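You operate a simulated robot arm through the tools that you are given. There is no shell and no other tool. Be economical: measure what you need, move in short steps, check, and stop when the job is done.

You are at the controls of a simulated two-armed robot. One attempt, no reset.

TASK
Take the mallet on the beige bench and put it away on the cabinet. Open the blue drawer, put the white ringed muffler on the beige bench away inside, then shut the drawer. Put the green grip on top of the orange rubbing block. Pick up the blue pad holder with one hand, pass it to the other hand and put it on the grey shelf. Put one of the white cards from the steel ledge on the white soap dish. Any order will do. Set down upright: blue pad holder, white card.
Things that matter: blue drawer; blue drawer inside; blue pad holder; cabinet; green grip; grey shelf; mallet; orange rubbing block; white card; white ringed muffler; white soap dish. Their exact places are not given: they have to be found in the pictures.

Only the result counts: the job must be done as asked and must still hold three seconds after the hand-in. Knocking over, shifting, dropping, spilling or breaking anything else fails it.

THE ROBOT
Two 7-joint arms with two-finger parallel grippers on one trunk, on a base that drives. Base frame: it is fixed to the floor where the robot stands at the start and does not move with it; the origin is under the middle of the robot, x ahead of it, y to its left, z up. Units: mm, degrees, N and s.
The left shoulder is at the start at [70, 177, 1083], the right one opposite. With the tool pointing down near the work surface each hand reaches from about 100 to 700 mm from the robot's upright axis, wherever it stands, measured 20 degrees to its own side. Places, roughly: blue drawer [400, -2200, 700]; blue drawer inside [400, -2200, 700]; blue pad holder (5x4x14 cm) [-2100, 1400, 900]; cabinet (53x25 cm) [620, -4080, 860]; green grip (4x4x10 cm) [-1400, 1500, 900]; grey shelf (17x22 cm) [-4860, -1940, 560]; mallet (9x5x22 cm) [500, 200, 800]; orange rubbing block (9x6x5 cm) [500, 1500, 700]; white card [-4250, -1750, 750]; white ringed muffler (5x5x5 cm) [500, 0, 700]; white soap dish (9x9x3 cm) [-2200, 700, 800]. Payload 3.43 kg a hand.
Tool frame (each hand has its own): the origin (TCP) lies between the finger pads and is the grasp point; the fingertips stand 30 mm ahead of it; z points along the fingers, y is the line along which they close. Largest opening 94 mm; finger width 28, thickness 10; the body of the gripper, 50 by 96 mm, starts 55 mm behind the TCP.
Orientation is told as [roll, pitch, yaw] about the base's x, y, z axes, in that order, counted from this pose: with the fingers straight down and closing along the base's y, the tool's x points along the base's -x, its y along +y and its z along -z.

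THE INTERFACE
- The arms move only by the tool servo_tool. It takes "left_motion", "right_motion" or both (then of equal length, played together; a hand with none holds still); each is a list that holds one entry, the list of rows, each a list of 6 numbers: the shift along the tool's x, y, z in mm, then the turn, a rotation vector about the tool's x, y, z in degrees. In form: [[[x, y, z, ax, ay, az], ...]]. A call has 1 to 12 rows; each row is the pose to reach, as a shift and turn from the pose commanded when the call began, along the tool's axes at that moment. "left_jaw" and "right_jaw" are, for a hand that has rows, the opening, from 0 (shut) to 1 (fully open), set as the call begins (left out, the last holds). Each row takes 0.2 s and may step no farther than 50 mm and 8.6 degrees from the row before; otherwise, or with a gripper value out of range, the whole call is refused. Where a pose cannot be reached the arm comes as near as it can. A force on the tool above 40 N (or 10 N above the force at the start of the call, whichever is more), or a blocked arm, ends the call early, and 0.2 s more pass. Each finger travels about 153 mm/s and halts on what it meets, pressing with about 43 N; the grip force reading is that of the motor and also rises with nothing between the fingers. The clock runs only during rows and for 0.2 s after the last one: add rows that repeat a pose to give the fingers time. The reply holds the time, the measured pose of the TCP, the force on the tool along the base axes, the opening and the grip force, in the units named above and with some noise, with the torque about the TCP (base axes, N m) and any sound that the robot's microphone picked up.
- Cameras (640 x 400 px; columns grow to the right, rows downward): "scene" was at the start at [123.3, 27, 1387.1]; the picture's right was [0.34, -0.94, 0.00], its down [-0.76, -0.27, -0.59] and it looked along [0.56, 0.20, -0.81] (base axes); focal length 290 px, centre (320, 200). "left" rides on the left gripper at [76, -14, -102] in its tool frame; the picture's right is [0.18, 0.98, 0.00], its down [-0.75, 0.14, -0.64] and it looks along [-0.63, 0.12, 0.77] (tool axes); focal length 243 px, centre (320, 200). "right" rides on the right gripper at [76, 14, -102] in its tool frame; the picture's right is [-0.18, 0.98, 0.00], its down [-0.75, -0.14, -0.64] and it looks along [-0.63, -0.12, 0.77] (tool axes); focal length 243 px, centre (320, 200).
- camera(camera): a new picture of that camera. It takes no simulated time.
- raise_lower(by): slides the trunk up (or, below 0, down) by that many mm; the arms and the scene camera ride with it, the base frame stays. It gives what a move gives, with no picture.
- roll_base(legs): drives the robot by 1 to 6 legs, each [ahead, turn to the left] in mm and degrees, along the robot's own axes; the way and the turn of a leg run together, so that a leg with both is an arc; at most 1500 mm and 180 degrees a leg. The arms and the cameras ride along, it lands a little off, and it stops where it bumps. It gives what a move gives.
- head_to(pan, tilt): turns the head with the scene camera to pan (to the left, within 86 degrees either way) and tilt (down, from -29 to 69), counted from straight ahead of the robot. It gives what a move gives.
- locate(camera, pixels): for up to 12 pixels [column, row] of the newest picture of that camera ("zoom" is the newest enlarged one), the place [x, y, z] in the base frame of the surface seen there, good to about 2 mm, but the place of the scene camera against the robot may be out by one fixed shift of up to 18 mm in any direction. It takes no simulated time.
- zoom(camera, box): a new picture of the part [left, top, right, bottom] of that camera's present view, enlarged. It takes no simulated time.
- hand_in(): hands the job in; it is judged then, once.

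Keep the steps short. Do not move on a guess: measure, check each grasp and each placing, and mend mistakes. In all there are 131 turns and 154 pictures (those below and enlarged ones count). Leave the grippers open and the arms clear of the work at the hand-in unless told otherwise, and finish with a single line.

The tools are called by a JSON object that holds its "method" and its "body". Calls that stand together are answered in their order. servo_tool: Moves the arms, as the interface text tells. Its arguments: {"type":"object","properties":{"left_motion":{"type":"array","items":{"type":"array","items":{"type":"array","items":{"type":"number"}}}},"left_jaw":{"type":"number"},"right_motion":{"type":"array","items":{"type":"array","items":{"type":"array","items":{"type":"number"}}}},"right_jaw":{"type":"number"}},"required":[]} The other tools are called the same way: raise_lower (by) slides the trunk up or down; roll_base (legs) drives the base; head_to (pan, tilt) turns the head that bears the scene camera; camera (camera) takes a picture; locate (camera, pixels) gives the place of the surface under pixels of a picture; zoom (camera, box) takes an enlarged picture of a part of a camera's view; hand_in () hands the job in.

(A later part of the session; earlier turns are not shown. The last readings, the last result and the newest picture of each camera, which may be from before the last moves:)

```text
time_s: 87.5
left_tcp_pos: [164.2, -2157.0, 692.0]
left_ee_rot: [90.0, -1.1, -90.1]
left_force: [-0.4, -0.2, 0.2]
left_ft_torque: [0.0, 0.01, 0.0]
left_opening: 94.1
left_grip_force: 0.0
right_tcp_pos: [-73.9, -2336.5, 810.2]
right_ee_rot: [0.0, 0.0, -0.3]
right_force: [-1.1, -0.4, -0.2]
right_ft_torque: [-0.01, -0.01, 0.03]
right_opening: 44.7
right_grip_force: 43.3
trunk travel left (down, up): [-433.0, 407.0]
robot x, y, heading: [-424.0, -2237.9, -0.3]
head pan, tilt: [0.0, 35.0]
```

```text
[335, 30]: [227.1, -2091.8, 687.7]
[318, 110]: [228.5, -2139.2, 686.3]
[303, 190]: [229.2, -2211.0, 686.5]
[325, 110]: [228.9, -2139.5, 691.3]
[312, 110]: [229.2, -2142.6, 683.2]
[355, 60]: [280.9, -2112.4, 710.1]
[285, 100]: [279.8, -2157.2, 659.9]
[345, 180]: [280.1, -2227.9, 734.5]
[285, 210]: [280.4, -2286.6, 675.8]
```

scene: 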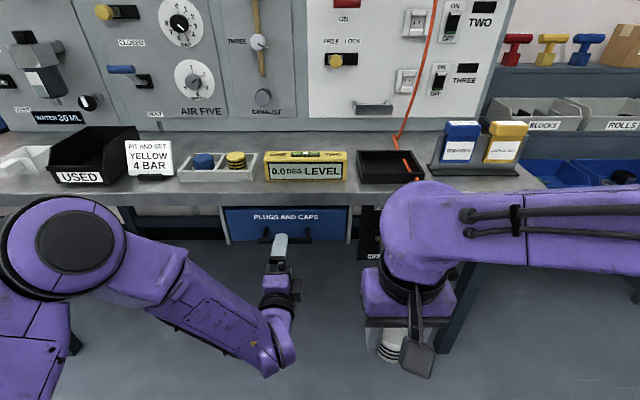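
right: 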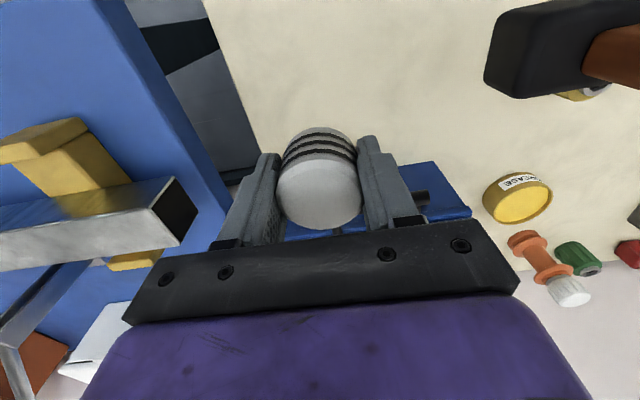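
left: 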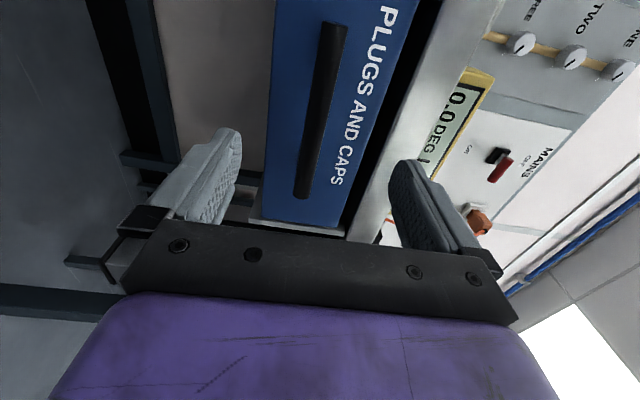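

The bar is at (235,-2151,687). I'll advance 72 mm and close.

{"method": "servo_tool", "body": {"left_motion": [[[6, -5, 35, 0, 0, 0], [6, -5, 65, 0, 0, 0], [6, -5, 72, 0, 0, 0], [6, -5, 72, 0, 0, 0]]], "left_jaw": 1}}

{"method": "servo_tool", "body": {"left_motion": [[[0, 0, 0, 0, 0, 0], [0, 0, 0, 0, 0, 0], [0, 0, 0, 0, 0, 0], [0, 0, 0, 0, 0, 0]]], "left_jaw": 0}}

```text
time_s: 88.5
left_tcp_pos: [236.2, -2152.1, 685.6]
left_ee_rot: [89.9, -1.1, -90.1]
left_force: [0.1, 0.0, -0.6]
left_ft_torque: [-0.03, -0.01, 0.0]
left_opening: 94.1
left_grip_force: 0.1
right_tcp_pos: [-75.0, -2335.2, 808.1]
right_ee_rot: [0.0, 0.0, -0.4]
right_force: [0.3, 0.3, 0.2]
right_ft_torque: [-0.04, -0.02, -0.01]
right_opening: 44.5
right_grip_force: 43.3
trunk travel left (down, up): [-433.0, 407.0]
robot x, y, heading: [-421.3, -2234.4, -0.5]
head pan, tilt: [0.0, 35.0]
```

```text
time_s: 89.5
left_tcp_pos: [236.0, -2151.5, 687.2]
left_ee_rot: [89.9, -1.0, -90.1]
left_force: [1.5, 1.0, 5.1]
left_ft_torque: [1.2, -0.02, -0.38]
left_opening: 20.0
left_grip_force: 44.7
right_tcp_pos: [-74.9, -2335.3, 808.0]
right_ee_rot: [0.0, 0.0, -0.3]
right_force: [-0.4, 0.2, -0.7]
right_ft_torque: [-0.01, 0.0, -0.01]
right_opening: 44.5
right_grip_force: 42.5
trunk travel left (down, up): [-433.0, 407.0]
robot x, y, heading: [-421.0, -2237.0, -0.6]
head pan, tilt: [0.0, 35.0]
```

The handle is gripped (20 mm). I'll pull 200 mm.

{"method": "servo_tool", "body": {"left_motion": [[[0, 0, -15, 0, 0, 0], [0, 0, -35, 0, 0, 0], [0, 0, -60, 0, 0, 0], [0, 0, -85, 0, 0, 0], [0, 0, -110, 0, 0, 0], [0, 0, -135, 0, 0, 0], [0, 0, -160, 0, 0, 0], [0, 0, -180, 0, 0, 0], [0, 0, -200, 0, 0, 0]]]}}

{"method": "head_to", "body": {"pan": 5, "tilt": 50}}

{"method": "camera", "body": {"camera": "scene"}}

```text
time_s: 91.5
left_tcp_pos: [34.8, -2150.6, 687.5]
left_ee_rot: [90.0, -1.0, -90.1]
left_force: [-1.9, -0.7, 13.6]
left_ft_torque: [1.22, 0.02, 0.43]
left_opening: 20.3
left_grip_force: 44.8
right_tcp_pos: [-75.8, -2337.1, 808.7]
right_ee_rot: [-0.1, -0.1, -0.3]
right_force: [-0.4, 0.1, -0.4]
right_ft_torque: [-0.04, 0.0, -0.02]
right_opening: 44.6
right_grip_force: 43.1
trunk travel left (down, up): [-433.0, 407.0]
robot x, y, heading: [-422.6, -2232.5, -0.5]
head pan, tilt: [0.0, 35.0]
```

```text
time_s: 92.3
left_tcp_pos: [36.7, -2151.3, 686.4]
left_ee_rot: [90.0, -1.1, -90.1]
left_force: [-1.8, 2.4, 14.3]
left_ft_torque: [0.96, 0.04, 0.49]
left_opening: 20.4
left_grip_force: 44.9
right_tcp_pos: [-75.2, -2335.8, 809.7]
right_ee_rot: [0.0, -0.1, -0.3]
right_force: [-0.3, -0.2, -1.0]
right_ft_torque: [0.0, -0.03, 0.01]
right_opening: 44.8
right_grip_force: 42.7
trunk travel left (down, up): [-433.0, 407.0]
robot x, y, heading: [-422.1, -2233.2, -0.3]
head pan, tilt: [5.0, 50.0]
```

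```text
125 pictures are left
```

scene: 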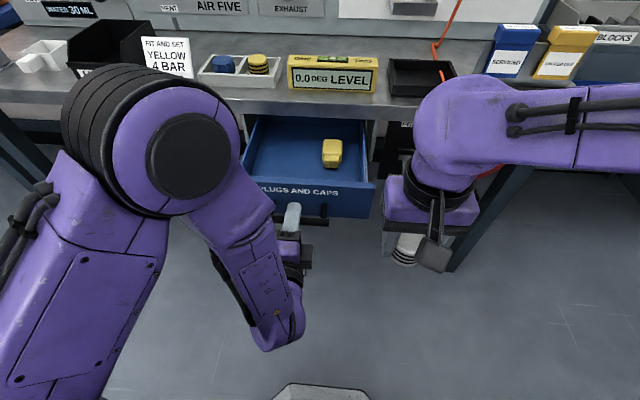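

The drawer is open, with one yellow item inside. I'll measure the interior.

{"method": "locate", "body": {"camera": "scene", "pixels": [[332, 145], [323, 160], [340, 165], [300, 160], [290, 140], [270, 165], [350, 180], [355, 150], [370, 185], [320, 178], [320, 190], [262, 175]]}}

```text
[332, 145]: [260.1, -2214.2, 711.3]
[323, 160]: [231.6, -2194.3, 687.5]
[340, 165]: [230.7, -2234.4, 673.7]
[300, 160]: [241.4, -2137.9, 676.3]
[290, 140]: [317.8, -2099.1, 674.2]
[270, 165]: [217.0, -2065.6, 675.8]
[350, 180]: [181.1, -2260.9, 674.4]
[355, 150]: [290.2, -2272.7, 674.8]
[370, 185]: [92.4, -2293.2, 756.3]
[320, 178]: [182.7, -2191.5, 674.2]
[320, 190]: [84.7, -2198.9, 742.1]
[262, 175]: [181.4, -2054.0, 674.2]
```

Floor is at z≈662 and walls about 744. I'll bring the right hand over (165,-2175), clear of the yellow item.

{"method": "servo_tool", "body": {"right_motion": [[[0, 0, -30, 0, 0, 0], [-30, 20, -40, 0, 0, 0], [-65, 45, -40, 0, 0, 0], [-100, 70, -40, 0, 0, 0], [-135, 95, -40, 0, 0, 0], [-170, 120, -40, 0, 0, 0], [-205, 145, -40, 0, 0, 0], [-240, 161, -40, 0, 0, 0], [-240, 161, -40, 0, 0, 0]]]}}

{"method": "camera", "body": {"camera": "right"}}

{"method": "camera", "body": {"camera": "scene"}}

```text
time_s: 94.3
left_tcp_pos: [35.3, -2151.0, 687.2]
left_ee_rot: [89.9, -1.0, -90.1]
left_force: [-0.7, 5.0, 18.2]
left_ft_torque: [0.94, 0.07, -0.09]
left_opening: 20.4
left_grip_force: 45.4
right_tcp_pos: [159.6, -2183.3, 850.8]
right_ee_rot: [0.4, 0.0, -0.9]
right_force: [0.2, -0.4, -1.3]
right_ft_torque: [0.01, 0.0, -0.04]
right_opening: 44.4
right_grip_force: 43.2
right hand out of reach, approached as far as the arm can: row 8, 9
trunk travel left (down, up): [-433.0, 407.0]
robot x, y, heading: [-421.9, -2236.5, -0.5]
head pan, tilt: [5.0, 50.0]
```

```text
124 pictures are left
```

right: 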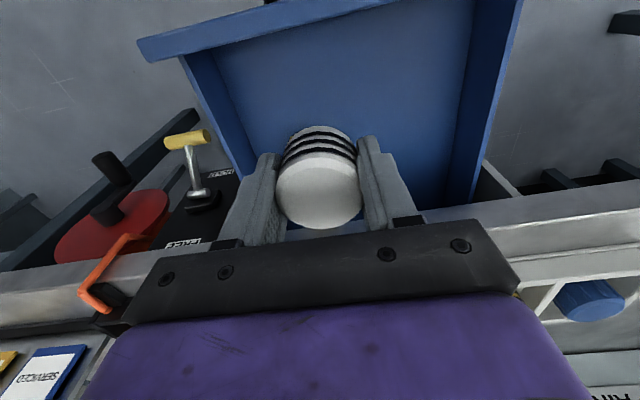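

```text
123 pictures are left
```

scene: 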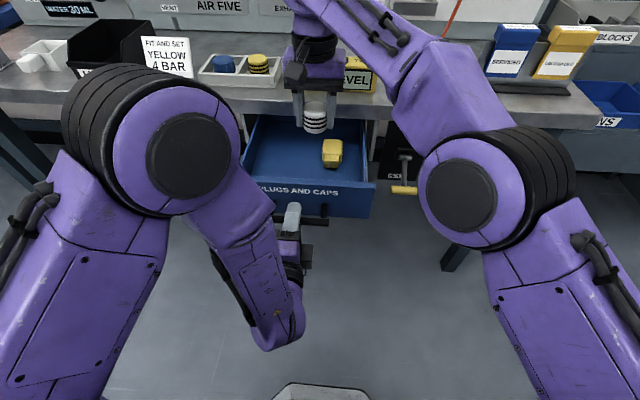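

Back 20 mm, then down to z≈697.

{"method": "servo_tool", "body": {"right_motion": [[[20, 0, 0, 0, 0, 0], [20, 0, 40, 0, 0, 0], [20, 0, 80, 0, 0, 0], [20, 0, 115, 0, 0, 0], [20, 0, 140, 0, 0, 0], [20, 0, 150, 0, 0, 0], [20, 0, 154, 0, 0, 0], [20, 0, 154, 0, 0, 0]]]}}

{"method": "camera", "body": {"camera": "right"}}

```text
time_s: 96.1
left_tcp_pos: [37.1, -2150.7, 686.5]
left_ee_rot: [90.0, -1.1, -90.1]
left_force: [0.6, 3.3, 17.1]
left_ft_torque: [0.97, 0.05, -0.06]
left_opening: 20.1
left_grip_force: 45.1
right_tcp_pos: [142.1, -2187.5, 699.0]
right_ee_rot: [0.7, 0.2, -1.5]
right_force: [0.5, 0.1, 0.6]
right_ft_torque: [-0.01, -0.03, -0.01]
right_opening: 44.5
right_grip_force: 43.0
trunk travel left (down, up): [-433.0, 407.0]
robot x, y, heading: [-421.3, -2234.3, -0.5]
head pan, tilt: [5.0, 50.0]
```

```text
122 pictures are left
```

right: 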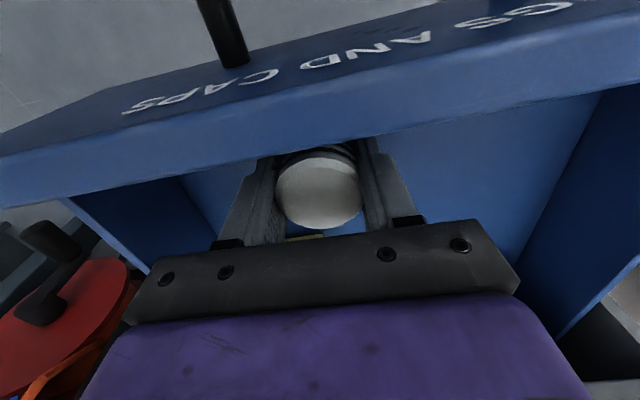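

{"method": "servo_tool", "body": {"right_motion": [[[0, 0, 2, 0, 0, 0], [0, 0, 4, 0, 0, 0], [0, 0, 6, 0, 0, 0]]]}}

{"method": "locate", "body": {"camera": "right", "pixels": [[218, 205], [440, 200], [470, 170], [420, 130], [230, 150]]}}

```text
time_s: 96.9
left_tcp_pos: [34.8, -2150.3, 687.5]
left_ee_rot: [90.0, -1.1, -90.1]
left_force: [9.3, 1.4, 4.0]
left_ft_torque: [1.1, -0.08, -0.35]
left_opening: 20.4
left_grip_force: 45.2
right_tcp_pos: [141.9, -2186.3, 696.1]
right_ee_rot: [0.8, -0.2, -1.4]
right_force: [-7.3, -0.4, 18.8]
right_ft_torque: [-0.33, 0.44, -0.11]
right_opening: 44.6
right_grip_force: 42.7
trunk travel left (down, up): [-433.0, 407.0]
robot x, y, heading: [-424.2, -2235.4, -0.5]
head pan, tilt: [5.0, 50.0]
```

```text
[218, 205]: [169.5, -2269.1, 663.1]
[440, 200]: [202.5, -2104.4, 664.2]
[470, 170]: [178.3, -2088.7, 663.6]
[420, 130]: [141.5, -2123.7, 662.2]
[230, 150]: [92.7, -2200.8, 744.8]
```

Contact on the drawer floor (18.8 N). I'll release and go up.

{"method": "servo_tool", "body": {"right_motion": [[[0, 0, -3, 0, 0, 0], [0, 0, -3, 0, 0, 0], [0, 0, -3, 0, 0, 0], [0, 0, -40, 0, 0, 0], [0, 0, -80, 0, 0, 0], [0, 0, -120, 0, 0, 0], [0, 0, -160, 0, 0, 0], [0, 0, -160, 0, 0, 0]]], "right_jaw": 0.75}}

{"method": "camera", "body": {"camera": "right"}}

```text
time_s: 98.7
left_tcp_pos: [35.6, -2151.7, 686.6]
left_ee_rot: [90.0, -1.1, -90.1]
left_force: [-1.1, 3.0, 15.8]
left_ft_torque: [1.0, 0.02, 0.07]
left_opening: 20.3
left_grip_force: 44.5
right_tcp_pos: [144.5, -2192.8, 844.1]
right_ee_rot: [0.8, 1.1, -1.9]
right_force: [-0.6, 0.5, 1.0]
right_ft_torque: [-0.04, 0.0, 0.0]
right_opening: 70.6
right_grip_force: 0.1
trunk travel left (down, up): [-433.0, 407.0]
robot x, y, heading: [-419.0, -2236.2, -0.5]
head pan, tilt: [5.0, 50.0]
```

```text
121 pictures are left
```

right: 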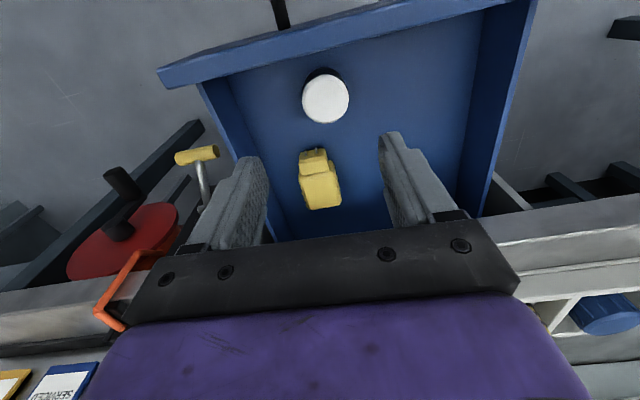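

The muffler sits in the drawer. I'll retract the right hand, then push the drawer shut with the left.

{"method": "servo_tool", "body": {"right_motion": [[[45, -20, 0, 0, 0, 0], [90, -45, 0, 0, 0, 0], [135, -70, 0, 0, 0, 0], [175, -95, 0, 0, 0, 0], [210, -120, 0, 0, 0, 0]]]}}

{"method": "servo_tool", "body": {"left_motion": [[[0, 0, 15, 0, 0, 0], [0, 0, 35, 0, 0, 0], [0, 0, 60, 0, 0, 0], [0, 0, 85, 0, 0, 0], [0, 0, 110, 0, 0, 0], [0, 0, 135, 0, 0, 0], [0, 0, 160, 0, 0, 0], [0, 0, 180, 0, 0, 0], [0, 0, 192, 0, 0, 0], [0, 0, 198, 0, 0, 0], [0, 0, 202, 0, 0, 0]]]}}

{"method": "camera", "body": {"camera": "scene"}}

```text
refused: row 2 steps farther than a row can; nothing moved
```

```text
time_s: 99.3
left_tcp_pos: [68.4, -2151.0, 687.6]
left_ee_rot: [88.8, -3.6, -89.0]
left_force: [0.5, -17.4, -13.9]
left_ft_torque: [1.12, -0.21, 0.63]
left_opening: 21.4
left_grip_force: 44.7
right_tcp_pos: [147.3, -2199.4, 847.1]
right_ee_rot: [1.6, 1.1, -2.4]
right_force: [-0.3, 0.1, 0.0]
right_ft_torque: [0.01, -0.04, 0.02]
right_opening: 70.4
right_grip_force: 0.0
trunk travel left (down, up): [-433.0, 407.0]
robot x, y, heading: [-418.1, -2237.2, -0.9]
head pan, tilt: [5.0, 50.0]
stopped in row 2 (left hand): the force on the tool passed its limit at 50 N (the readings are from after the stop); the commanded pose is now the measured one
```

```text
120 pictures are left
```

scene: 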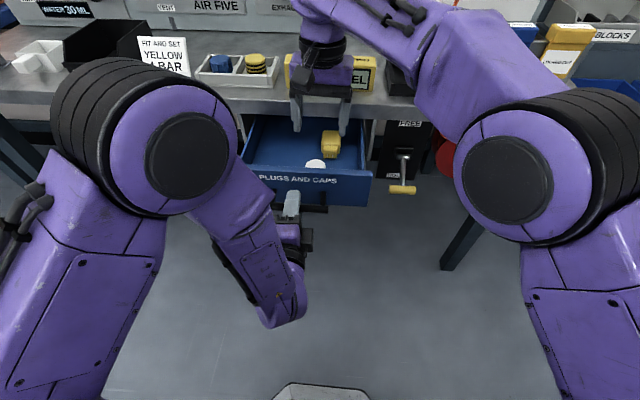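

The right retract was refused (step size), and the push stopped on force. I'll retract the right hand properly first.

{"method": "servo_tool", "body": {"right_motion": [[[0, 0, -10, 0, 0, 0], [40, -10, -10, 0, 0, 0], [80, -25, -10, 0, 0, 0], [120, -45, -10, 0, 0, 0], [155, -70, -10, 0, 0, 0], [190, -95, -10, 0, 0, 0], [220, -120, -10, 0, 0, 0]]]}}

{"method": "camera", "body": {"camera": "scene"}}

{"method": "camera", "body": {"camera": "left"}}

```text
time_s: 100.1
left_tcp_pos: [69.0, -2150.5, 687.8]
left_ee_rot: [88.8, -3.7, -89.1]
left_force: [-1.2, -10.2, -3.4]
left_ft_torque: [0.87, 0.13, 0.17]
left_opening: 21.3
left_grip_force: 44.9
right_tcp_pos: [80.5, -2207.0, 856.4]
right_ee_rot: [0.9, 0.8, -1.4]
right_force: [0.7, 0.8, 0.4]
right_ft_torque: [0.0, 0.03, -0.02]
right_opening: 70.4
right_grip_force: 0.1
trunk travel left (down, up): [-433.0, 407.0]
robot x, y, heading: [-425.3, -2232.9, -0.6]
head pan, tilt: [5.0, 50.0]
stopped in row 3 (left hand): the force on the tool passed its limit at 42 N (the readings are from after the stop); the commanded pose is now the measured one
```

```text
119 pictures are left
```

scene: 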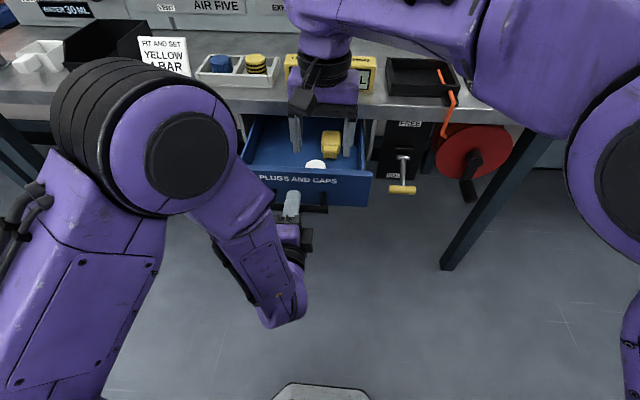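

```text
118 pictures are left
```

left: 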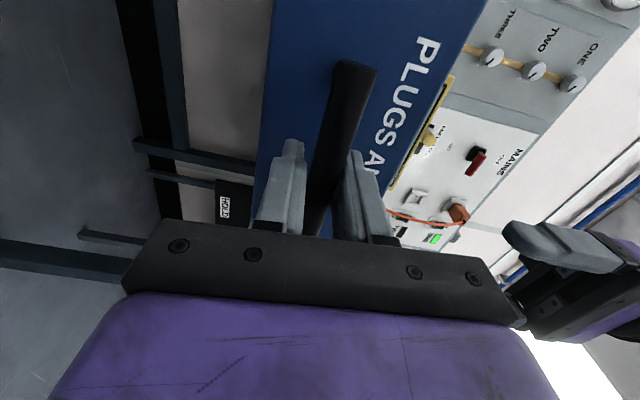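

Base sway loads the gripped left hand, so I'll open the left grip, then retract the right hand.

{"method": "servo_tool", "body": {"left_motion": [[[0, 0, 0, 0, 0, 0], [0, 0, 0, 0, 0, 0], [0, 0, 0, 0, 0, 0]]], "left_jaw": 0.6}}

{"method": "servo_tool", "body": {"right_motion": [[[35, -15, 0, 0, 0, 0], [70, -35, 0, 0, 0, 0], [105, -55, 0, 0, 0, 0], [140, -80, 0, 0, 0, 0], [155, -100, 0, 0, 0, 0], [155, -100, 0, 0, 0, 0]]]}}

{"method": "camera", "body": {"camera": "left"}}

```text
time_s: 100.9
left_tcp_pos: [68.3, -2148.9, 687.0]
left_ee_rot: [88.9, -3.9, -89.0]
left_force: [-1.1, 0.1, 0.7]
left_ft_torque: [0.02, 0.02, -0.01]
left_opening: 56.4
left_grip_force: 0.0
right_tcp_pos: [80.9, -2206.3, 857.5]
right_ee_rot: [0.9, 0.9, -1.4]
right_force: [-0.4, 0.0, 0.3]
right_ft_torque: [0.02, -0.01, -0.03]
right_opening: 70.4
right_grip_force: 0.0
trunk travel left (down, up): [-433.0, 407.0]
robot x, y, heading: [-421.3, -2238.0, -0.8]
head pan, tilt: [5.0, 50.0]
```

```text
time_s: 102.3
left_tcp_pos: [67.5, -2148.9, 686.8]
left_ee_rot: [88.9, -3.8, -88.9]
left_force: [-0.1, 0.1, -0.2]
left_ft_torque: [-0.01, -0.02, 0.05]
left_opening: 56.3
left_grip_force: 0.0
right_tcp_pos: [-76.1, -2301.8, 857.9]
right_ee_rot: [0.9, 0.8, -1.4]
right_force: [-0.6, 0.1, 0.1]
right_ft_torque: [0.02, 0.01, -0.01]
right_opening: 70.5
right_grip_force: 0.1
trunk travel left (down, up): [-433.0, 407.0]
robot x, y, heading: [-420.4, -2231.5, -0.5]
head pan, tilt: [5.0, 50.0]
```

```text
117 pictures are left
```

left: 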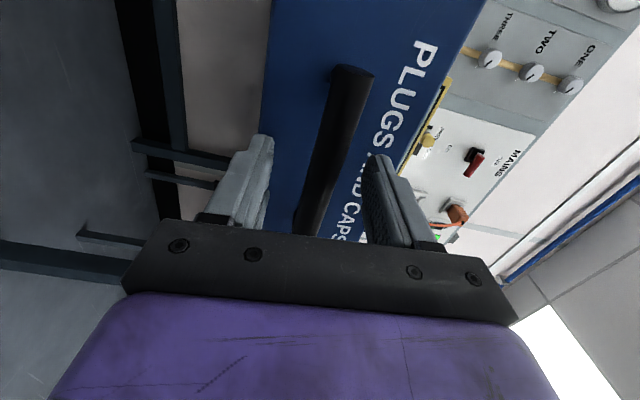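

Push with the open fingertips on the drawer face: 183 mm, until the face is back at x=280.

{"method": "servo_tool", "body": {"left_motion": [[[0, 0, 10, 0, 0, 0], [0, 0, 25, 0, 0, 0], [0, 0, 42, 0, 0, 0], [0, 0, 60, 0, 0, 0], [0, 0, 78, 0, 0, 0], [0, 0, 96, 0, 0, 0], [0, 0, 114, 0, 0, 0], [0, 0, 132, 0, 0, 0], [0, 0, 150, 0, 0, 0], [0, 0, 165, 0, 0, 0], [0, 0, 176, 0, 0, 0], [0, 0, 183, 0, 0, 0]]]}}

{"method": "camera", "body": {"camera": "scene"}}

```text
time_s: 104.9
left_tcp_pos: [251.6, -2144.2, 684.2]
left_ee_rot: [88.8, -3.9, -88.7]
left_force: [-9.4, 2.9, 0.4]
left_ft_torque: [-0.13, -0.36, -0.05]
left_opening: 56.2
left_grip_force: 0.0
right_tcp_pos: [-78.4, -2301.7, 857.7]
right_ee_rot: [1.0, 0.8, -1.5]
right_force: [0.4, -0.3, 0.0]
right_ft_torque: [0.01, 0.0, -0.01]
right_opening: 70.3
right_grip_force: 0.1
trunk travel left (down, up): [-433.0, 407.0]
robot x, y, heading: [-422.1, -2234.2, -0.6]
head pan, tilt: [5.0, 50.0]
```

```text
116 pictures are left
```

scene: 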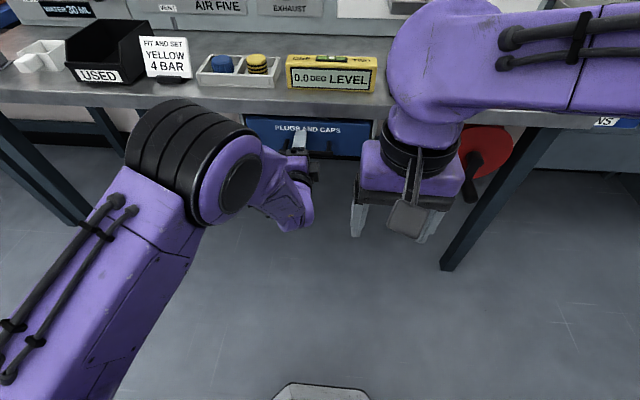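

{"method": "servo_tool", "body": {"left_motion": [[[0, 0, 3, 0, 0, 0], [0, 0, 6, 0, 0, 0], [0, 0, 6, 0, 0, 0]]]}}

{"method": "servo_tool", "body": {"left_motion": [[[0, 0, -25, 0, 0, 0], [0, 0, -60, 0, 0, 0], [0, 0, -90, 0, 0, 0], [0, 0, -90, 0, 0, 0]]]}}

{"method": "camera", "body": {"camera": "left"}}

{"method": "locate", "body": {"camera": "left", "pixels": [[290, 150], [300, 100], [280, 180], [360, 40], [325, 110]]}}

```text
time_s: 105.4
left_tcp_pos: [250.4, -2143.6, 682.6]
left_ee_rot: [88.7, -3.9, -88.6]
left_force: [-23.1, -1.3, 4.2]
left_ft_torque: [-0.05, -1.02, -0.27]
left_opening: 58.9
left_grip_force: 2.4
right_tcp_pos: [-80.2, -2302.3, 858.3]
right_ee_rot: [1.0, 0.8, -1.4]
right_force: [0.2, 0.8, -0.4]
right_ft_torque: [0.01, -0.03, 0.0]
right_opening: 70.5
right_grip_force: 0.1
trunk travel left (down, up): [-433.0, 407.0]
robot x, y, heading: [-423.3, -2238.9, -0.5]
head pan, tilt: [5.0, 50.0]
stopped in row 2 (left hand): the force on the tool passed its limit at 46 N (the readings are from after the stop); the commanded pose is now the measured one
```

```text
time_s: 106.4
left_tcp_pos: [165.2, -2134.5, 676.6]
left_ee_rot: [87.5, -4.7, -87.1]
left_force: [-0.5, -0.3, 0.2]
left_ft_torque: [0.0, 0.0, -0.01]
left_opening: 56.2
left_grip_force: 0.0
right_tcp_pos: [-77.8, -2301.1, 858.1]
right_ee_rot: [1.0, 1.0, -1.4]
right_force: [0.3, -0.7, 0.9]
right_ft_torque: [0.0, -0.02, -0.02]
right_opening: 70.3
right_grip_force: 0.0
trunk travel left (down, up): [-433.0, 407.0]
robot x, y, heading: [-422.6, -2235.2, -0.5]
head pan, tilt: [5.0, 50.0]
```

```text
115 pictures are left
```

left: 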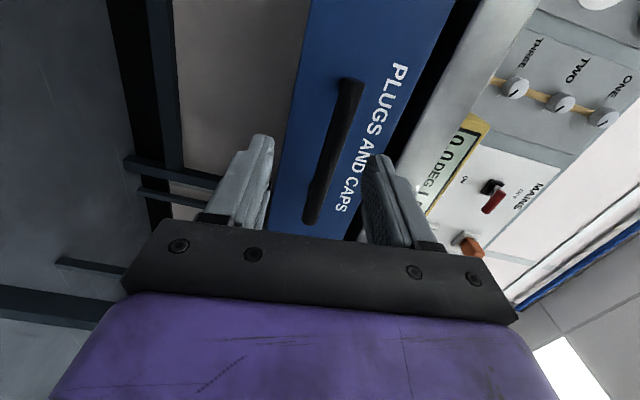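

```text
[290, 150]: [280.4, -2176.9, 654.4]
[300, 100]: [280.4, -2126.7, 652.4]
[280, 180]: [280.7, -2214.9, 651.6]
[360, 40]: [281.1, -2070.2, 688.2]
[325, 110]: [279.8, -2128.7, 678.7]
```

The drawer face is back at x=280, so it is shut. I'll fold the left arm back to neutral and raise the trunk.

{"method": "servo_tool", "body": {"left_motion": [[[3, 10, -40, 0, 0, 0], [10, 25, -70, 4.7, 4.7, -4.7], [20, 45, -95, 9.4, 9.4, -9.4], [35, 65, -115, 14.1, 14.1, -14.1], [50, 85, -135, 18.8, 18.8, -18.8], [65, 105, -155, 23.5, 23.5, -23.5], [80, 125, -170, 28.2, 28.2, -28.2], [95, 145, -185, 32.9, 32.9, -32.9], [110, 165, -195, 37.6, 37.6, -37.6], [120, 185, -205, 42.3, 42.3, -42.3], [130, 205, -215, 47, 47, -47], [135, 225, -225, 51.7, 51.7, -51.7]]]}}

{"method": "raise_lower", "body": {"by": 230}}

{"method": "head_to", "body": {"pan": 80, "tilt": 15}}

{"method": "camera", "body": {"camera": "scene"}}

```text
time_s: 107.0
left_tcp_pos: [76.5, -2126.7, 636.1]
left_ee_rot: [75.3, -6.7, -82.1]
left_force: [-0.3, -0.4, -0.1]
left_ft_torque: [-0.01, 0.03, -0.02]
left_opening: 56.3
left_grip_force: 0.0
right_tcp_pos: [-78.0, -2302.1, 857.2]
right_ee_rot: [0.9, 0.9, -1.4]
right_force: [-0.1, -0.3, 0.2]
right_ft_torque: [0.0, 0.0, 0.0]
right_opening: 70.6
right_grip_force: 0.1
trunk travel left (down, up): [-433.0, 407.0]
robot x, y, heading: [-425.5, -2237.2, -0.5]
head pan, tilt: [5.0, 50.0]
stopped in row 2 (left hand): the arm was blocked; the commanded pose is now the measured one
```

```text
time_s: 109.5
left_tcp_pos: [76.5, -2127.7, 865.3]
left_ee_rot: [75.2, -6.6, -82.3]
left_force: [-0.8, -0.5, -0.3]
left_ft_torque: [0.01, 0.0, -0.02]
left_opening: 56.5
left_grip_force: 0.1
right_tcp_pos: [-77.0, -2303.3, 1087.8]
right_ee_rot: [0.8, 0.9, -1.4]
right_force: [0.0, -1.2, -0.2]
right_ft_torque: [0.02, 0.01, 0.01]
right_opening: 70.5
right_grip_force: 0.0
trunk travel left (down, up): [-663.0, 177.0]
robot x, y, heading: [-422.4, -2237.1, -0.5]
head pan, tilt: [5.0, 50.0]
```

```text
time_s: 110.9
left_tcp_pos: [75.9, -2127.1, 864.9]
left_ee_rot: [75.2, -6.7, -82.1]
left_force: [0.4, 0.3, -0.1]
left_ft_torque: [-0.02, 0.01, 0.02]
left_opening: 56.2
left_grip_force: 0.0
right_tcp_pos: [-77.8, -2301.9, 1087.3]
right_ee_rot: [0.9, 1.0, -1.3]
right_force: [-0.5, -1.4, -0.7]
right_ft_torque: [0.02, 0.02, 0.0]
right_opening: 70.5
right_grip_force: 0.0
trunk travel left (down, up): [-663.0, 177.0]
robot x, y, heading: [-422.5, -2237.8, -0.6]
head pan, tilt: [80.0, 15.0]
```

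```text
114 pictures are left
```

scene: 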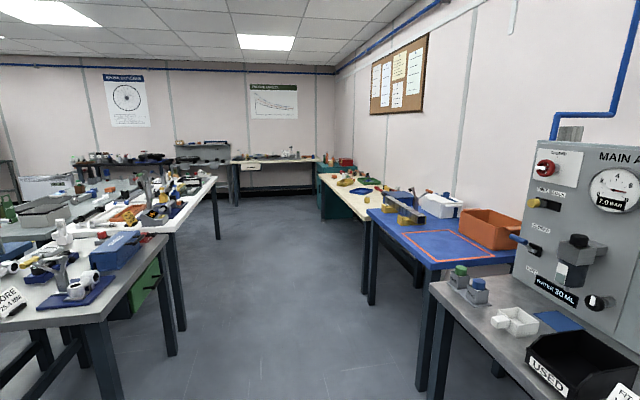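

The arm was blocked near the body. I'll move the left hand out sideways and up first, while turning it back.

{"method": "servo_tool", "body": {"left_motion": [[[30, 30, 0, 0, 0, 0], [60, 60, 0, 0, 0, 0], [90, 90, 0, 4.7, 4.7, -4.7], [120, 120, 0, 9.4, 9.4, -9.4], [130, 150, 0, 14.1, 14.1, -14.1], [130, 170, 0, 18.8, 18.8, -18.8], [130, 180, 0, 23.5, 23.5, -23.5], [130, 190, 0, 28.2, 28.2, -28.2], [130, 200, 0, 32.9, 32.9, -32.9], [130, 200, 0, 37.6, 37.6, -37.6], [130, 200, 0, 42.3, 42.3, -42.3], [130, 200, 0, 47, 47, -47]]]}}

{"method": "zoom", "body": {"camera": "scene", "box": [0, 120, 320, 320]}}

```text
time_s: 113.5
left_tcp_pos: [106.8, -1969.2, 1043.0]
left_ee_rot: [14.1, -6.3, -17.5]
left_force: [-0.2, 0.2, -0.6]
left_ft_torque: [0.01, 0.0, 0.01]
left_opening: 56.3
left_grip_force: 0.1
right_tcp_pos: [-78.0, -2300.4, 1087.4]
right_ee_rot: [0.9, 0.9, -1.4]
right_force: [-0.7, 1.0, 0.2]
right_ft_torque: [0.0, 0.02, 0.01]
right_opening: 70.2
right_grip_force: 0.1
trunk travel left (down, up): [-663.0, 177.0]
robot x, y, heading: [-422.5, -2234.5, -0.5]
head pan, tilt: [80.0, 15.0]
```

```text
2.00 times, centred on (160, 220) of scene
```

zoom: 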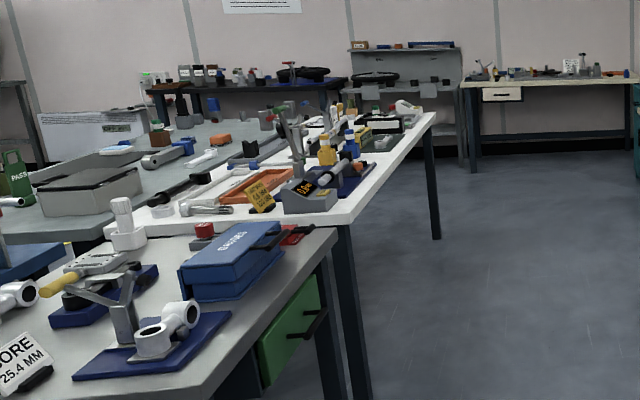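

{"method": "servo_tool", "body": {"left_motion": [[[40, 0, 0, 4, 2, -5], [80, -5, 0, 8, 4, -10], [115, -10, -10, 12, 5.5, -15], [140, -10, -20, 14.1, 6.3, -17.5]]], "left_jaw": 1}}

{"method": "locate", "body": {"camera": "scene", "pixels": [[168, 238], [215, 180], [235, 165], [320, 162], [365, 210], [425, 260], [318, 175], [345, 250], [170, 350], [185, 330], [218, 240], [237, 205]]}}

```text
time_s: 114.5
left_tcp_pos: [-33.1, -1942.6, 1044.7]
left_ee_rot: [-1.2, -2.2, 0.7]
left_force: [-0.7, -0.3, -0.1]
left_ft_torque: [0.02, -0.03, 0.02]
left_opening: 93.8
left_grip_force: 0.0
right_tcp_pos: [-78.5, -2302.9, 1087.9]
right_ee_rot: [0.9, 0.9, -1.4]
right_force: [0.2, 0.3, 0.2]
right_ft_torque: [-0.01, 0.01, 0.02]
right_opening: 70.7
right_grip_force: 0.2
trunk travel left (down, up): [-663.0, 177.0]
robot x, y, heading: [-423.1, -2237.4, -0.6]
head pan, tilt: [80.0, 15.0]
```

```text
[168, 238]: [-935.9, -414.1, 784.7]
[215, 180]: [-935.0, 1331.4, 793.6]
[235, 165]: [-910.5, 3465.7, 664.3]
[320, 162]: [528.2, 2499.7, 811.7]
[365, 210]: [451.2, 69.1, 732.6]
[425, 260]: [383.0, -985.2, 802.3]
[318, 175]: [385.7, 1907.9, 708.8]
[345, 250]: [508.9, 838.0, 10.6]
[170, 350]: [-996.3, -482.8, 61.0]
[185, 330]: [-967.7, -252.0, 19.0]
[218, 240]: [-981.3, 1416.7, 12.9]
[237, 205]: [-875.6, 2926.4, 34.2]
```

The aisle at x≈-420 is clear up to y≈1400. I'll drive there and look toward the green grip (left) and orange block (right).

{"method": "roll_base", "body": {"legs": [[0, 91], [1450, 0], [1450, 0], [600, 0]]}}

{"method": "head_to", "body": {"pan": 70, "tilt": 25}}

{"method": "camera", "body": {"camera": "scene"}}

{"method": "head_to", "body": {"pan": -70, "tilt": 25}}

{"method": "camera", "body": {"camera": "scene"}}

```text
time_s: 135.4
left_tcp_pos: [-665.1, 1670.4, 1043.6]
left_ee_rot: [-1.3, -2.0, 90.2]
left_force: [0.4, 0.4, 0.7]
left_ft_torque: [0.01, 0.02, 0.02]
left_opening: 93.8
left_grip_force: 0.2
right_tcp_pos: [-307.3, 1620.3, 1086.8]
right_ee_rot: [0.9, 0.9, 88.0]
right_force: [0.2, -0.4, -0.4]
right_ft_torque: [0.0, 0.01, 0.01]
right_opening: 70.4
right_grip_force: 0.0
trunk travel left (down, up): [-663.0, 177.0]
robot x, y, heading: [-375.9, 1275.4, 88.5]
head pan, tilt: [80.0, 15.0]
```

```text
time_s: 136.1
left_tcp_pos: [-666.0, 1670.4, 1043.5]
left_ee_rot: [-1.3, -2.1, 90.2]
left_force: [0.9, 0.2, -0.3]
left_ft_torque: [0.0, 0.01, 0.01]
left_opening: 94.0
left_grip_force: 0.1
right_tcp_pos: [-306.0, 1619.8, 1088.8]
right_ee_rot: [1.0, 0.8, 88.2]
right_force: [1.2, -0.4, 0.6]
right_ft_torque: [0.01, 0.0, -0.02]
right_opening: 70.6
right_grip_force: 0.1
trunk travel left (down, up): [-663.0, 177.0]
robot x, y, heading: [-377.4, 1274.8, 88.9]
head pan, tilt: [70.0, 25.0]
```

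```text
112 pictures are left
```

scene: 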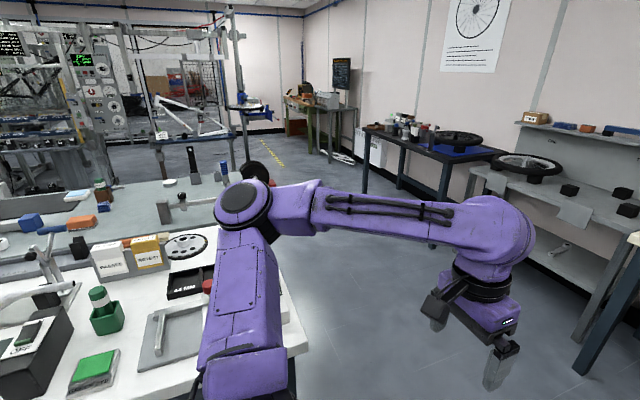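

```text
time_s: 138.4
left_tcp_pos: [-665.3, 1670.5, 1043.1]
left_ee_rot: [-1.3, -2.0, 90.1]
left_force: [0.2, 0.7, -0.1]
left_ft_torque: [-0.01, 0.02, 0.0]
left_opening: 94.0
left_grip_force: 0.0
right_tcp_pos: [-307.6, 1620.4, 1087.8]
right_ee_rot: [0.9, 0.8, 88.1]
right_force: [-0.5, 0.3, -0.6]
right_ft_torque: [-0.03, -0.02, -0.01]
right_opening: 70.5
right_grip_force: 0.0
trunk travel left (down, up): [-663.0, 177.0]
robot x, y, heading: [-378.6, 1277.1, 88.7]
head pan, tilt: [-70.0, 25.0]
```

```text
111 pictures are left
```

scene: 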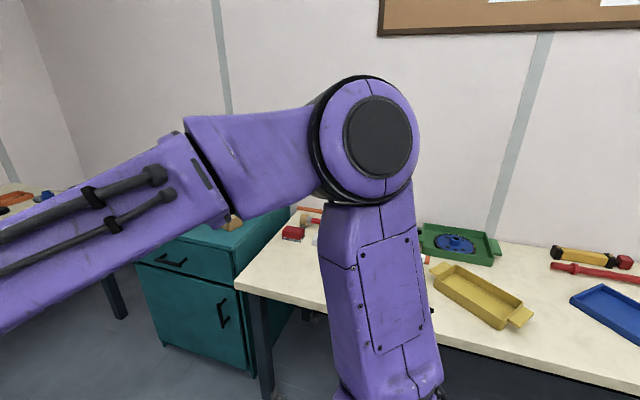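

The green grip may be the cylinder standing in a green socket on the white table. I'll face it.

{"method": "roll_base", "body": {"legs": [[0, 91]]}}

{"method": "head_to", "body": {"pan": 0, "tilt": 30}}

{"method": "camera", "body": {"camera": "scene"}}

```text
time_s: 142.6
left_tcp_pos: [-762.4, 979.1, 1043.1]
left_ee_rot: [-1.3, -1.9, -178.6]
left_force: [-0.3, 0.1, 0.4]
left_ft_torque: [-0.03, 0.02, -0.04]
left_opening: 93.9
left_grip_force: 0.1
right_tcp_pos: [-722.4, 1338.5, 1088.1]
right_ee_rot: [0.9, 0.8, 179.5]
right_force: [-0.1, -0.1, 0.5]
right_ft_torque: [0.01, -0.01, 0.05]
right_opening: 70.4
right_grip_force: 0.0
trunk travel left (down, up): [-663.0, 177.0]
robot x, y, heading: [-377.3, 1276.1, -179.9]
head pan, tilt: [-70.0, 25.0]
```

```text
time_s: 144.1
left_tcp_pos: [-761.4, 978.5, 1044.5]
left_ee_rot: [-1.3, -2.0, -178.4]
left_force: [0.2, -1.0, -0.2]
left_ft_torque: [-0.01, 0.0, -0.02]
left_opening: 94.2
left_grip_force: 0.1
right_tcp_pos: [-721.3, 1337.6, 1088.5]
right_ee_rot: [0.9, 0.9, 179.5]
right_force: [-0.2, 0.9, -0.5]
right_ft_torque: [-0.02, 0.01, -0.02]
right_opening: 70.4
right_grip_force: 0.0
trunk travel left (down, up): [-663.0, 177.0]
robot x, y, heading: [-371.9, 1276.4, -179.8]
head pan, tilt: [0.0, 30.0]
```

```text
110 pictures are left
```

scene: 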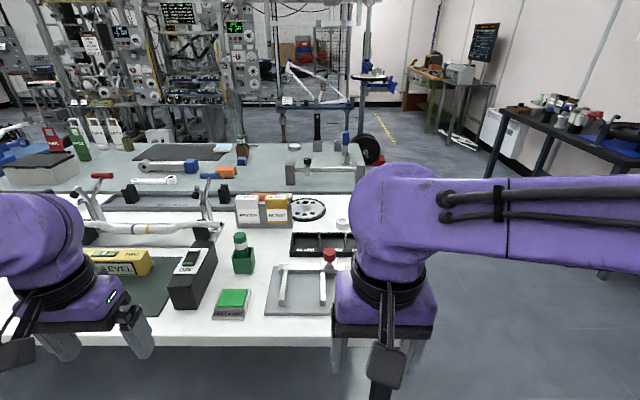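

{"method": "zoom", "body": {"camera": "scene", "box": [160, 200, 360, 330]}}

{"method": "locate", "body": {"camera": "scene", "pixels": [[240, 238], [242, 262], [240, 250], [242, 150], [242, 162], [235, 298], [260, 285], [280, 335], [320, 150], [220, 335]]}}

{"method": "zoom", "body": {"camera": "scene", "box": [140, 120, 400, 220]}}

```text
3.08 times, centred on (260, 265) of scene
```

zoom: 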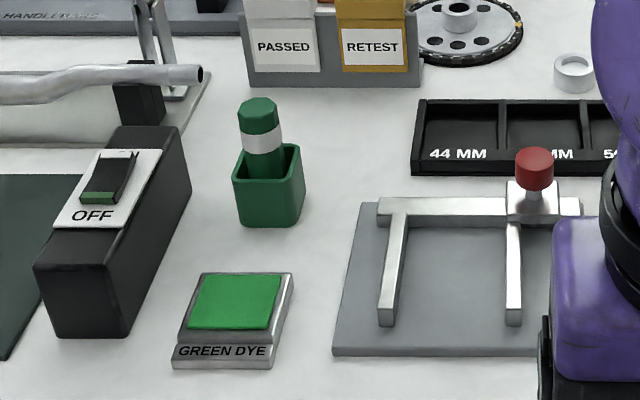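

```text
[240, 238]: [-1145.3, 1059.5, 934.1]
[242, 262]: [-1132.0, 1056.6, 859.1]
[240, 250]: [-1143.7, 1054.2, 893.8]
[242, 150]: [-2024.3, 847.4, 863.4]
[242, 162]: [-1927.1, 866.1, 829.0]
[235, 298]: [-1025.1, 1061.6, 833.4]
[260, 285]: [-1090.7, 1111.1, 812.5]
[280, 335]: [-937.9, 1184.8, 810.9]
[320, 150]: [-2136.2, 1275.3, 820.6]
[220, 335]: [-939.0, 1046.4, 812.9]
```

```text
2.46 times, centred on (270, 170) of scene
```

zoom: 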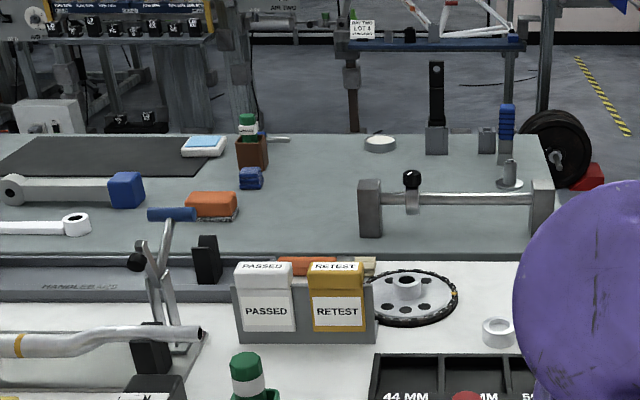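

The rough places look rounded to 100 mm, so the grip should be near (-1400,1500), hidden behind my right arm. I'll check with the right wrist camera.

{"method": "camera", "body": {"camera": "right"}}

```text
107 pictures are left
```

right: 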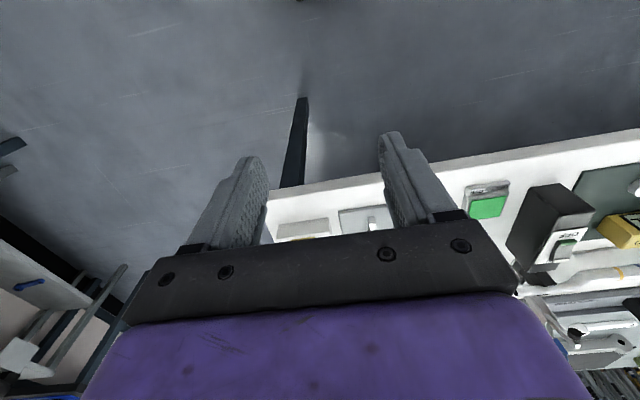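

{"method": "roll_base", "body": {"legs": [[0, -90], [850, 0], [0, 120]]}}

{"method": "camera", "body": {"camera": "scene"}}

```text
time_s: 157.4
left_tcp_pos: [-558.9, 1666.2, 1042.7]
left_ee_rot: [-1.4, -2.0, -147.7]
left_force: [0.1, -0.2, 0.0]
left_ft_torque: [0.04, 0.0, 0.0]
left_opening: 94.0
left_grip_force: 0.1
right_tcp_pos: [-709.8, 1996.8, 1087.0]
right_ee_rot: [0.9, 0.9, -149.7]
right_force: [-1.2, -0.7, -0.2]
right_ft_torque: [0.01, 0.02, 0.05]
right_opening: 70.6
right_grip_force: 0.1
trunk travel left (down, up): [-663.0, 177.0]
robot x, y, heading: [-378.2, 2120.5, -149.0]
head pan, tilt: [0.0, 30.0]
```

```text
106 pictures are left
```

scene: 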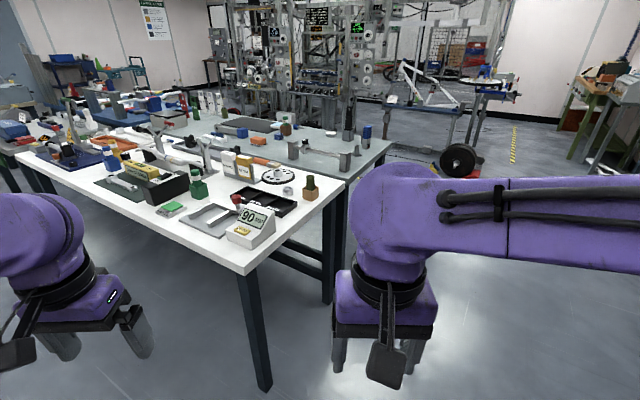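

{"method": "zoom", "body": {"camera": "scene", "box": [200, 110, 400, 250]}}

{"method": "locate", "body": {"camera": "scene", "pixels": [[310, 182], [310, 195], [319, 193], [366, 130], [366, 142], [346, 180], [390, 148], [248, 270], [330, 133], [258, 141], [205, 160], [298, 215]]}}

```text
2.86 times, centred on (300, 180) of scene
```

zoom: 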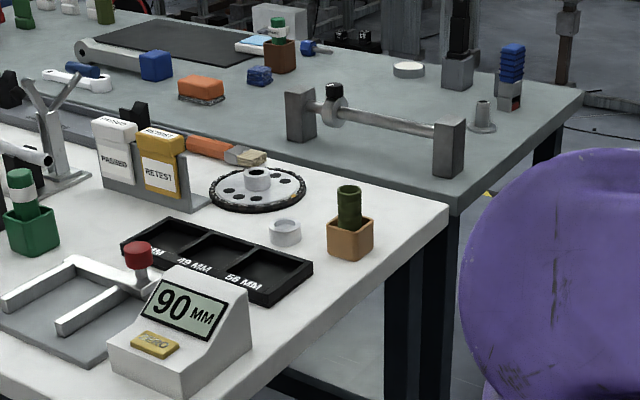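

```text
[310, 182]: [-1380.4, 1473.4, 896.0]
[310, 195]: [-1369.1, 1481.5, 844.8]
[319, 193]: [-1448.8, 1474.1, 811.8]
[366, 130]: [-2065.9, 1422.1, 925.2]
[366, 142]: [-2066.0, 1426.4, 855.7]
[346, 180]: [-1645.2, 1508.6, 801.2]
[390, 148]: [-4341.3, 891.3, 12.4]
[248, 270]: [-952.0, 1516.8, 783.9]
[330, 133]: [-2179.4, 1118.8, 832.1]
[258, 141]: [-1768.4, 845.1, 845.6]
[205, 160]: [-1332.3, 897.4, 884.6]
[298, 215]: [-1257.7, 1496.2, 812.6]
```

Found: green grip at about (-1380,1473) in a tan block, and the blue pad holder at about (-2066,1422). I'll drive to the island's end, facing the grip.

{"method": "roll_base", "body": {"legs": [[0, -31], [1130, 0], [0, 90], [80, 0]]}}

{"method": "head_to", "body": {"pan": 10, "tilt": 45}}

{"method": "camera", "body": {"camera": "scene"}}

{"method": "camera", "body": {"camera": "left"}}

```text
time_s: 169.1
left_tcp_pos: [-1198.8, 1651.9, 1043.4]
left_ee_rot: [-1.3, -2.0, -87.8]
left_force: [-0.2, 0.5, 0.1]
left_ft_torque: [0.0, -0.03, -0.03]
left_opening: 93.7
left_grip_force: 0.0
right_tcp_pos: [-1558.8, 1689.0, 1087.5]
right_ee_rot: [0.9, 0.9, -89.8]
right_force: [0.9, -0.2, 0.1]
right_ft_torque: [0.02, -0.05, 0.01]
right_opening: 70.7
right_grip_force: 0.0
trunk travel left (down, up): [-663.0, 177.0]
robot x, y, heading: [-1501.9, 2034.3, -88.9]
head pan, tilt: [0.0, 30.0]
```

```text
time_s: 169.9
left_tcp_pos: [-1198.2, 1651.9, 1044.1]
left_ee_rot: [-1.4, -1.9, -87.8]
left_force: [-0.2, 0.5, 0.5]
left_ft_torque: [0.01, 0.04, -0.02]
left_opening: 93.9
left_grip_force: 0.0
right_tcp_pos: [-1559.7, 1688.4, 1087.0]
right_ee_rot: [0.9, 0.9, -89.9]
right_force: [0.4, 0.6, -0.1]
right_ft_torque: [0.01, 0.0, 0.01]
right_opening: 70.5
right_grip_force: 0.0
trunk travel left (down, up): [-663.0, 177.0]
robot x, y, heading: [-1503.5, 2035.0, -88.9]
head pan, tilt: [10.0, 45.0]
```

```text
104 pictures are left
```

scene: 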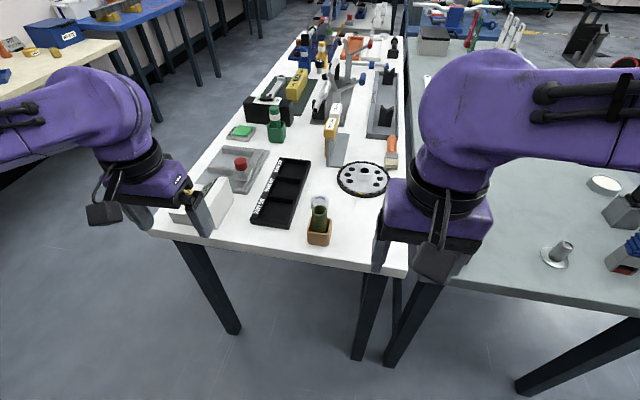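

```text
103 pictures are left
```

left: 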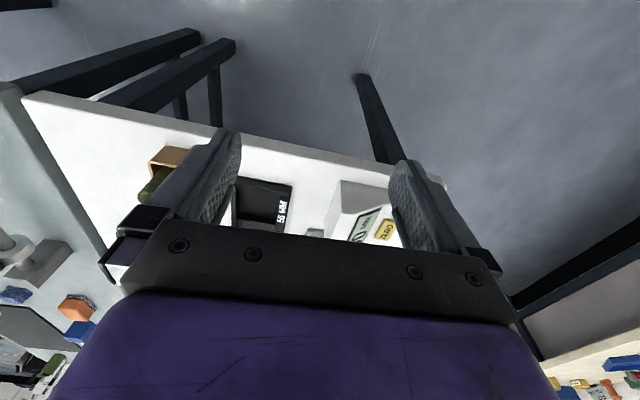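

{"method": "zoom", "body": {"camera": "scene", "box": [280, 180, 380, 260]}}

{"method": "locate", "body": {"camera": "scene", "pixels": [[320, 210], [319, 215], [320, 224], [308, 238], [330, 240], [320, 243], [300, 255], [190, 215], [208, 190]]}}

```text
5.00 times, centred on (330, 220) of scene
```

zoom: 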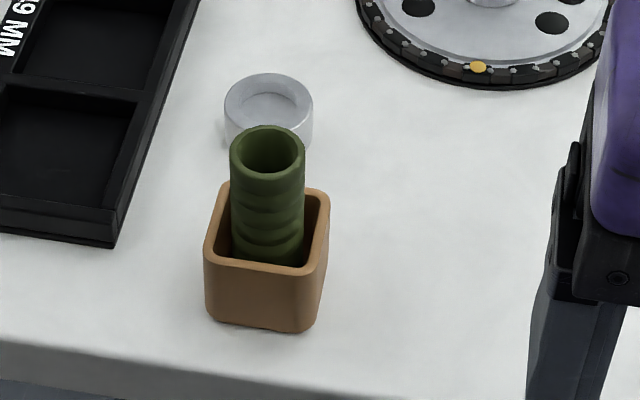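

```text
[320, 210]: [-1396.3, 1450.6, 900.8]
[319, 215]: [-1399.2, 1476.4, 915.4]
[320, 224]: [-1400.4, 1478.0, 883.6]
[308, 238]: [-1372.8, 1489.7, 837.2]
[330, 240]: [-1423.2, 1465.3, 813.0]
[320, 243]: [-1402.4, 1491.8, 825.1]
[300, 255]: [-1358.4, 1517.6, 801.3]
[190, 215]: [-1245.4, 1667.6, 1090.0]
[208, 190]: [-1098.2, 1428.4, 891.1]
```

{"method": "servo_tool", "body": {"left_motion": [[[-30, -35, 0, 0, 0, 0], [-60, -70, 0, 0, 0, 0], [-90, -103, 0, 0, 0, 0], [-120, -136, 10, 0, 0, 0], [-150, -170, 20, 0, 0, 0], [-175, -200, 30, 0, 0, 0], [-182, -207, 35, 0, 0, 0], [-182, -207, 35, 0, 0, 0]]], "left_jaw": 1}}

{"method": "camera", "body": {"camera": "left"}}

```text
time_s: 171.7
left_tcp_pos: [-1400.2, 1462.4, 1019.3]
left_ee_rot: [-1.3, -2.0, -87.9]
left_force: [-0.6, 0.1, -0.2]
left_ft_torque: [-0.01, 0.01, 0.01]
left_opening: 94.3
left_grip_force: 0.0
right_tcp_pos: [-1558.8, 1688.5, 1088.0]
right_ee_rot: [0.9, 0.9, -89.9]
right_force: [-0.4, 0.6, -0.3]
right_ft_torque: [-0.01, 0.01, 0.02]
right_opening: 70.3
right_grip_force: 0.0
trunk travel left (down, up): [-663.0, 177.0]
robot x, y, heading: [-1499.9, 2033.7, -88.9]
head pan, tilt: [10.0, 45.0]
```

```text
101 pictures are left
```

left: 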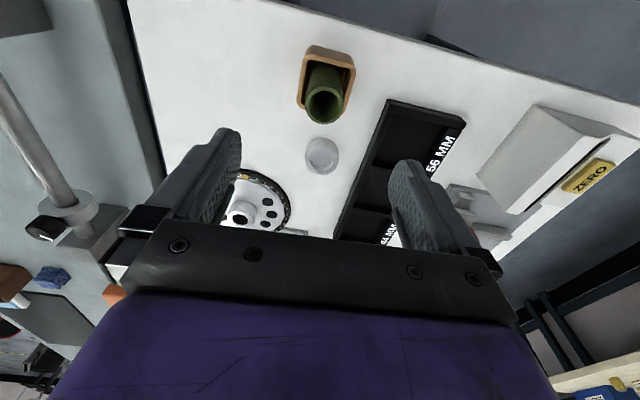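

{"method": "locate", "body": {"camera": "left", "pixels": [[325, 88], [324, 122], [307, 104], [342, 104], [328, 70], [312, 68], [304, 60], [352, 64], [330, 50], [300, 115], [320, 145]]}}

{"method": "zoom", "body": {"camera": "left", "box": [280, 30, 380, 150]}}

```text
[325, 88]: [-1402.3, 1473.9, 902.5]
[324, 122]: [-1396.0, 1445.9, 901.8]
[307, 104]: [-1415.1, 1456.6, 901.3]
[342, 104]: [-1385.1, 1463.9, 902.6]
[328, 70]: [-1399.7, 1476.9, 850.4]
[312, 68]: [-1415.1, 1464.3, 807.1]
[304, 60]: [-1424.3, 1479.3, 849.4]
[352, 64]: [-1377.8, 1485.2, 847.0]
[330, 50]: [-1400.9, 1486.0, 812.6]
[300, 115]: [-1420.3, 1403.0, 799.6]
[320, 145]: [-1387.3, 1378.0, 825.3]
```

```text
3.33 times, centred on (330, 90) of left
```

zoom: 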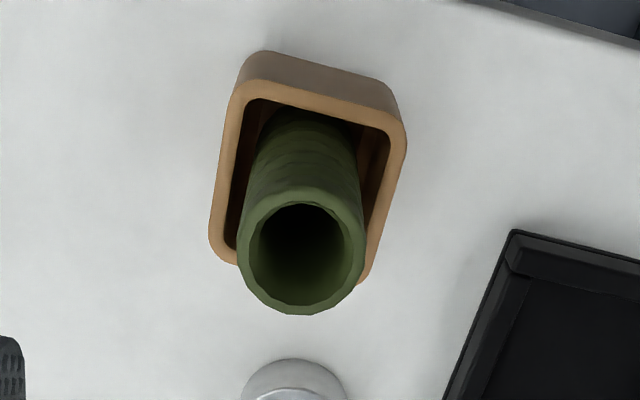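

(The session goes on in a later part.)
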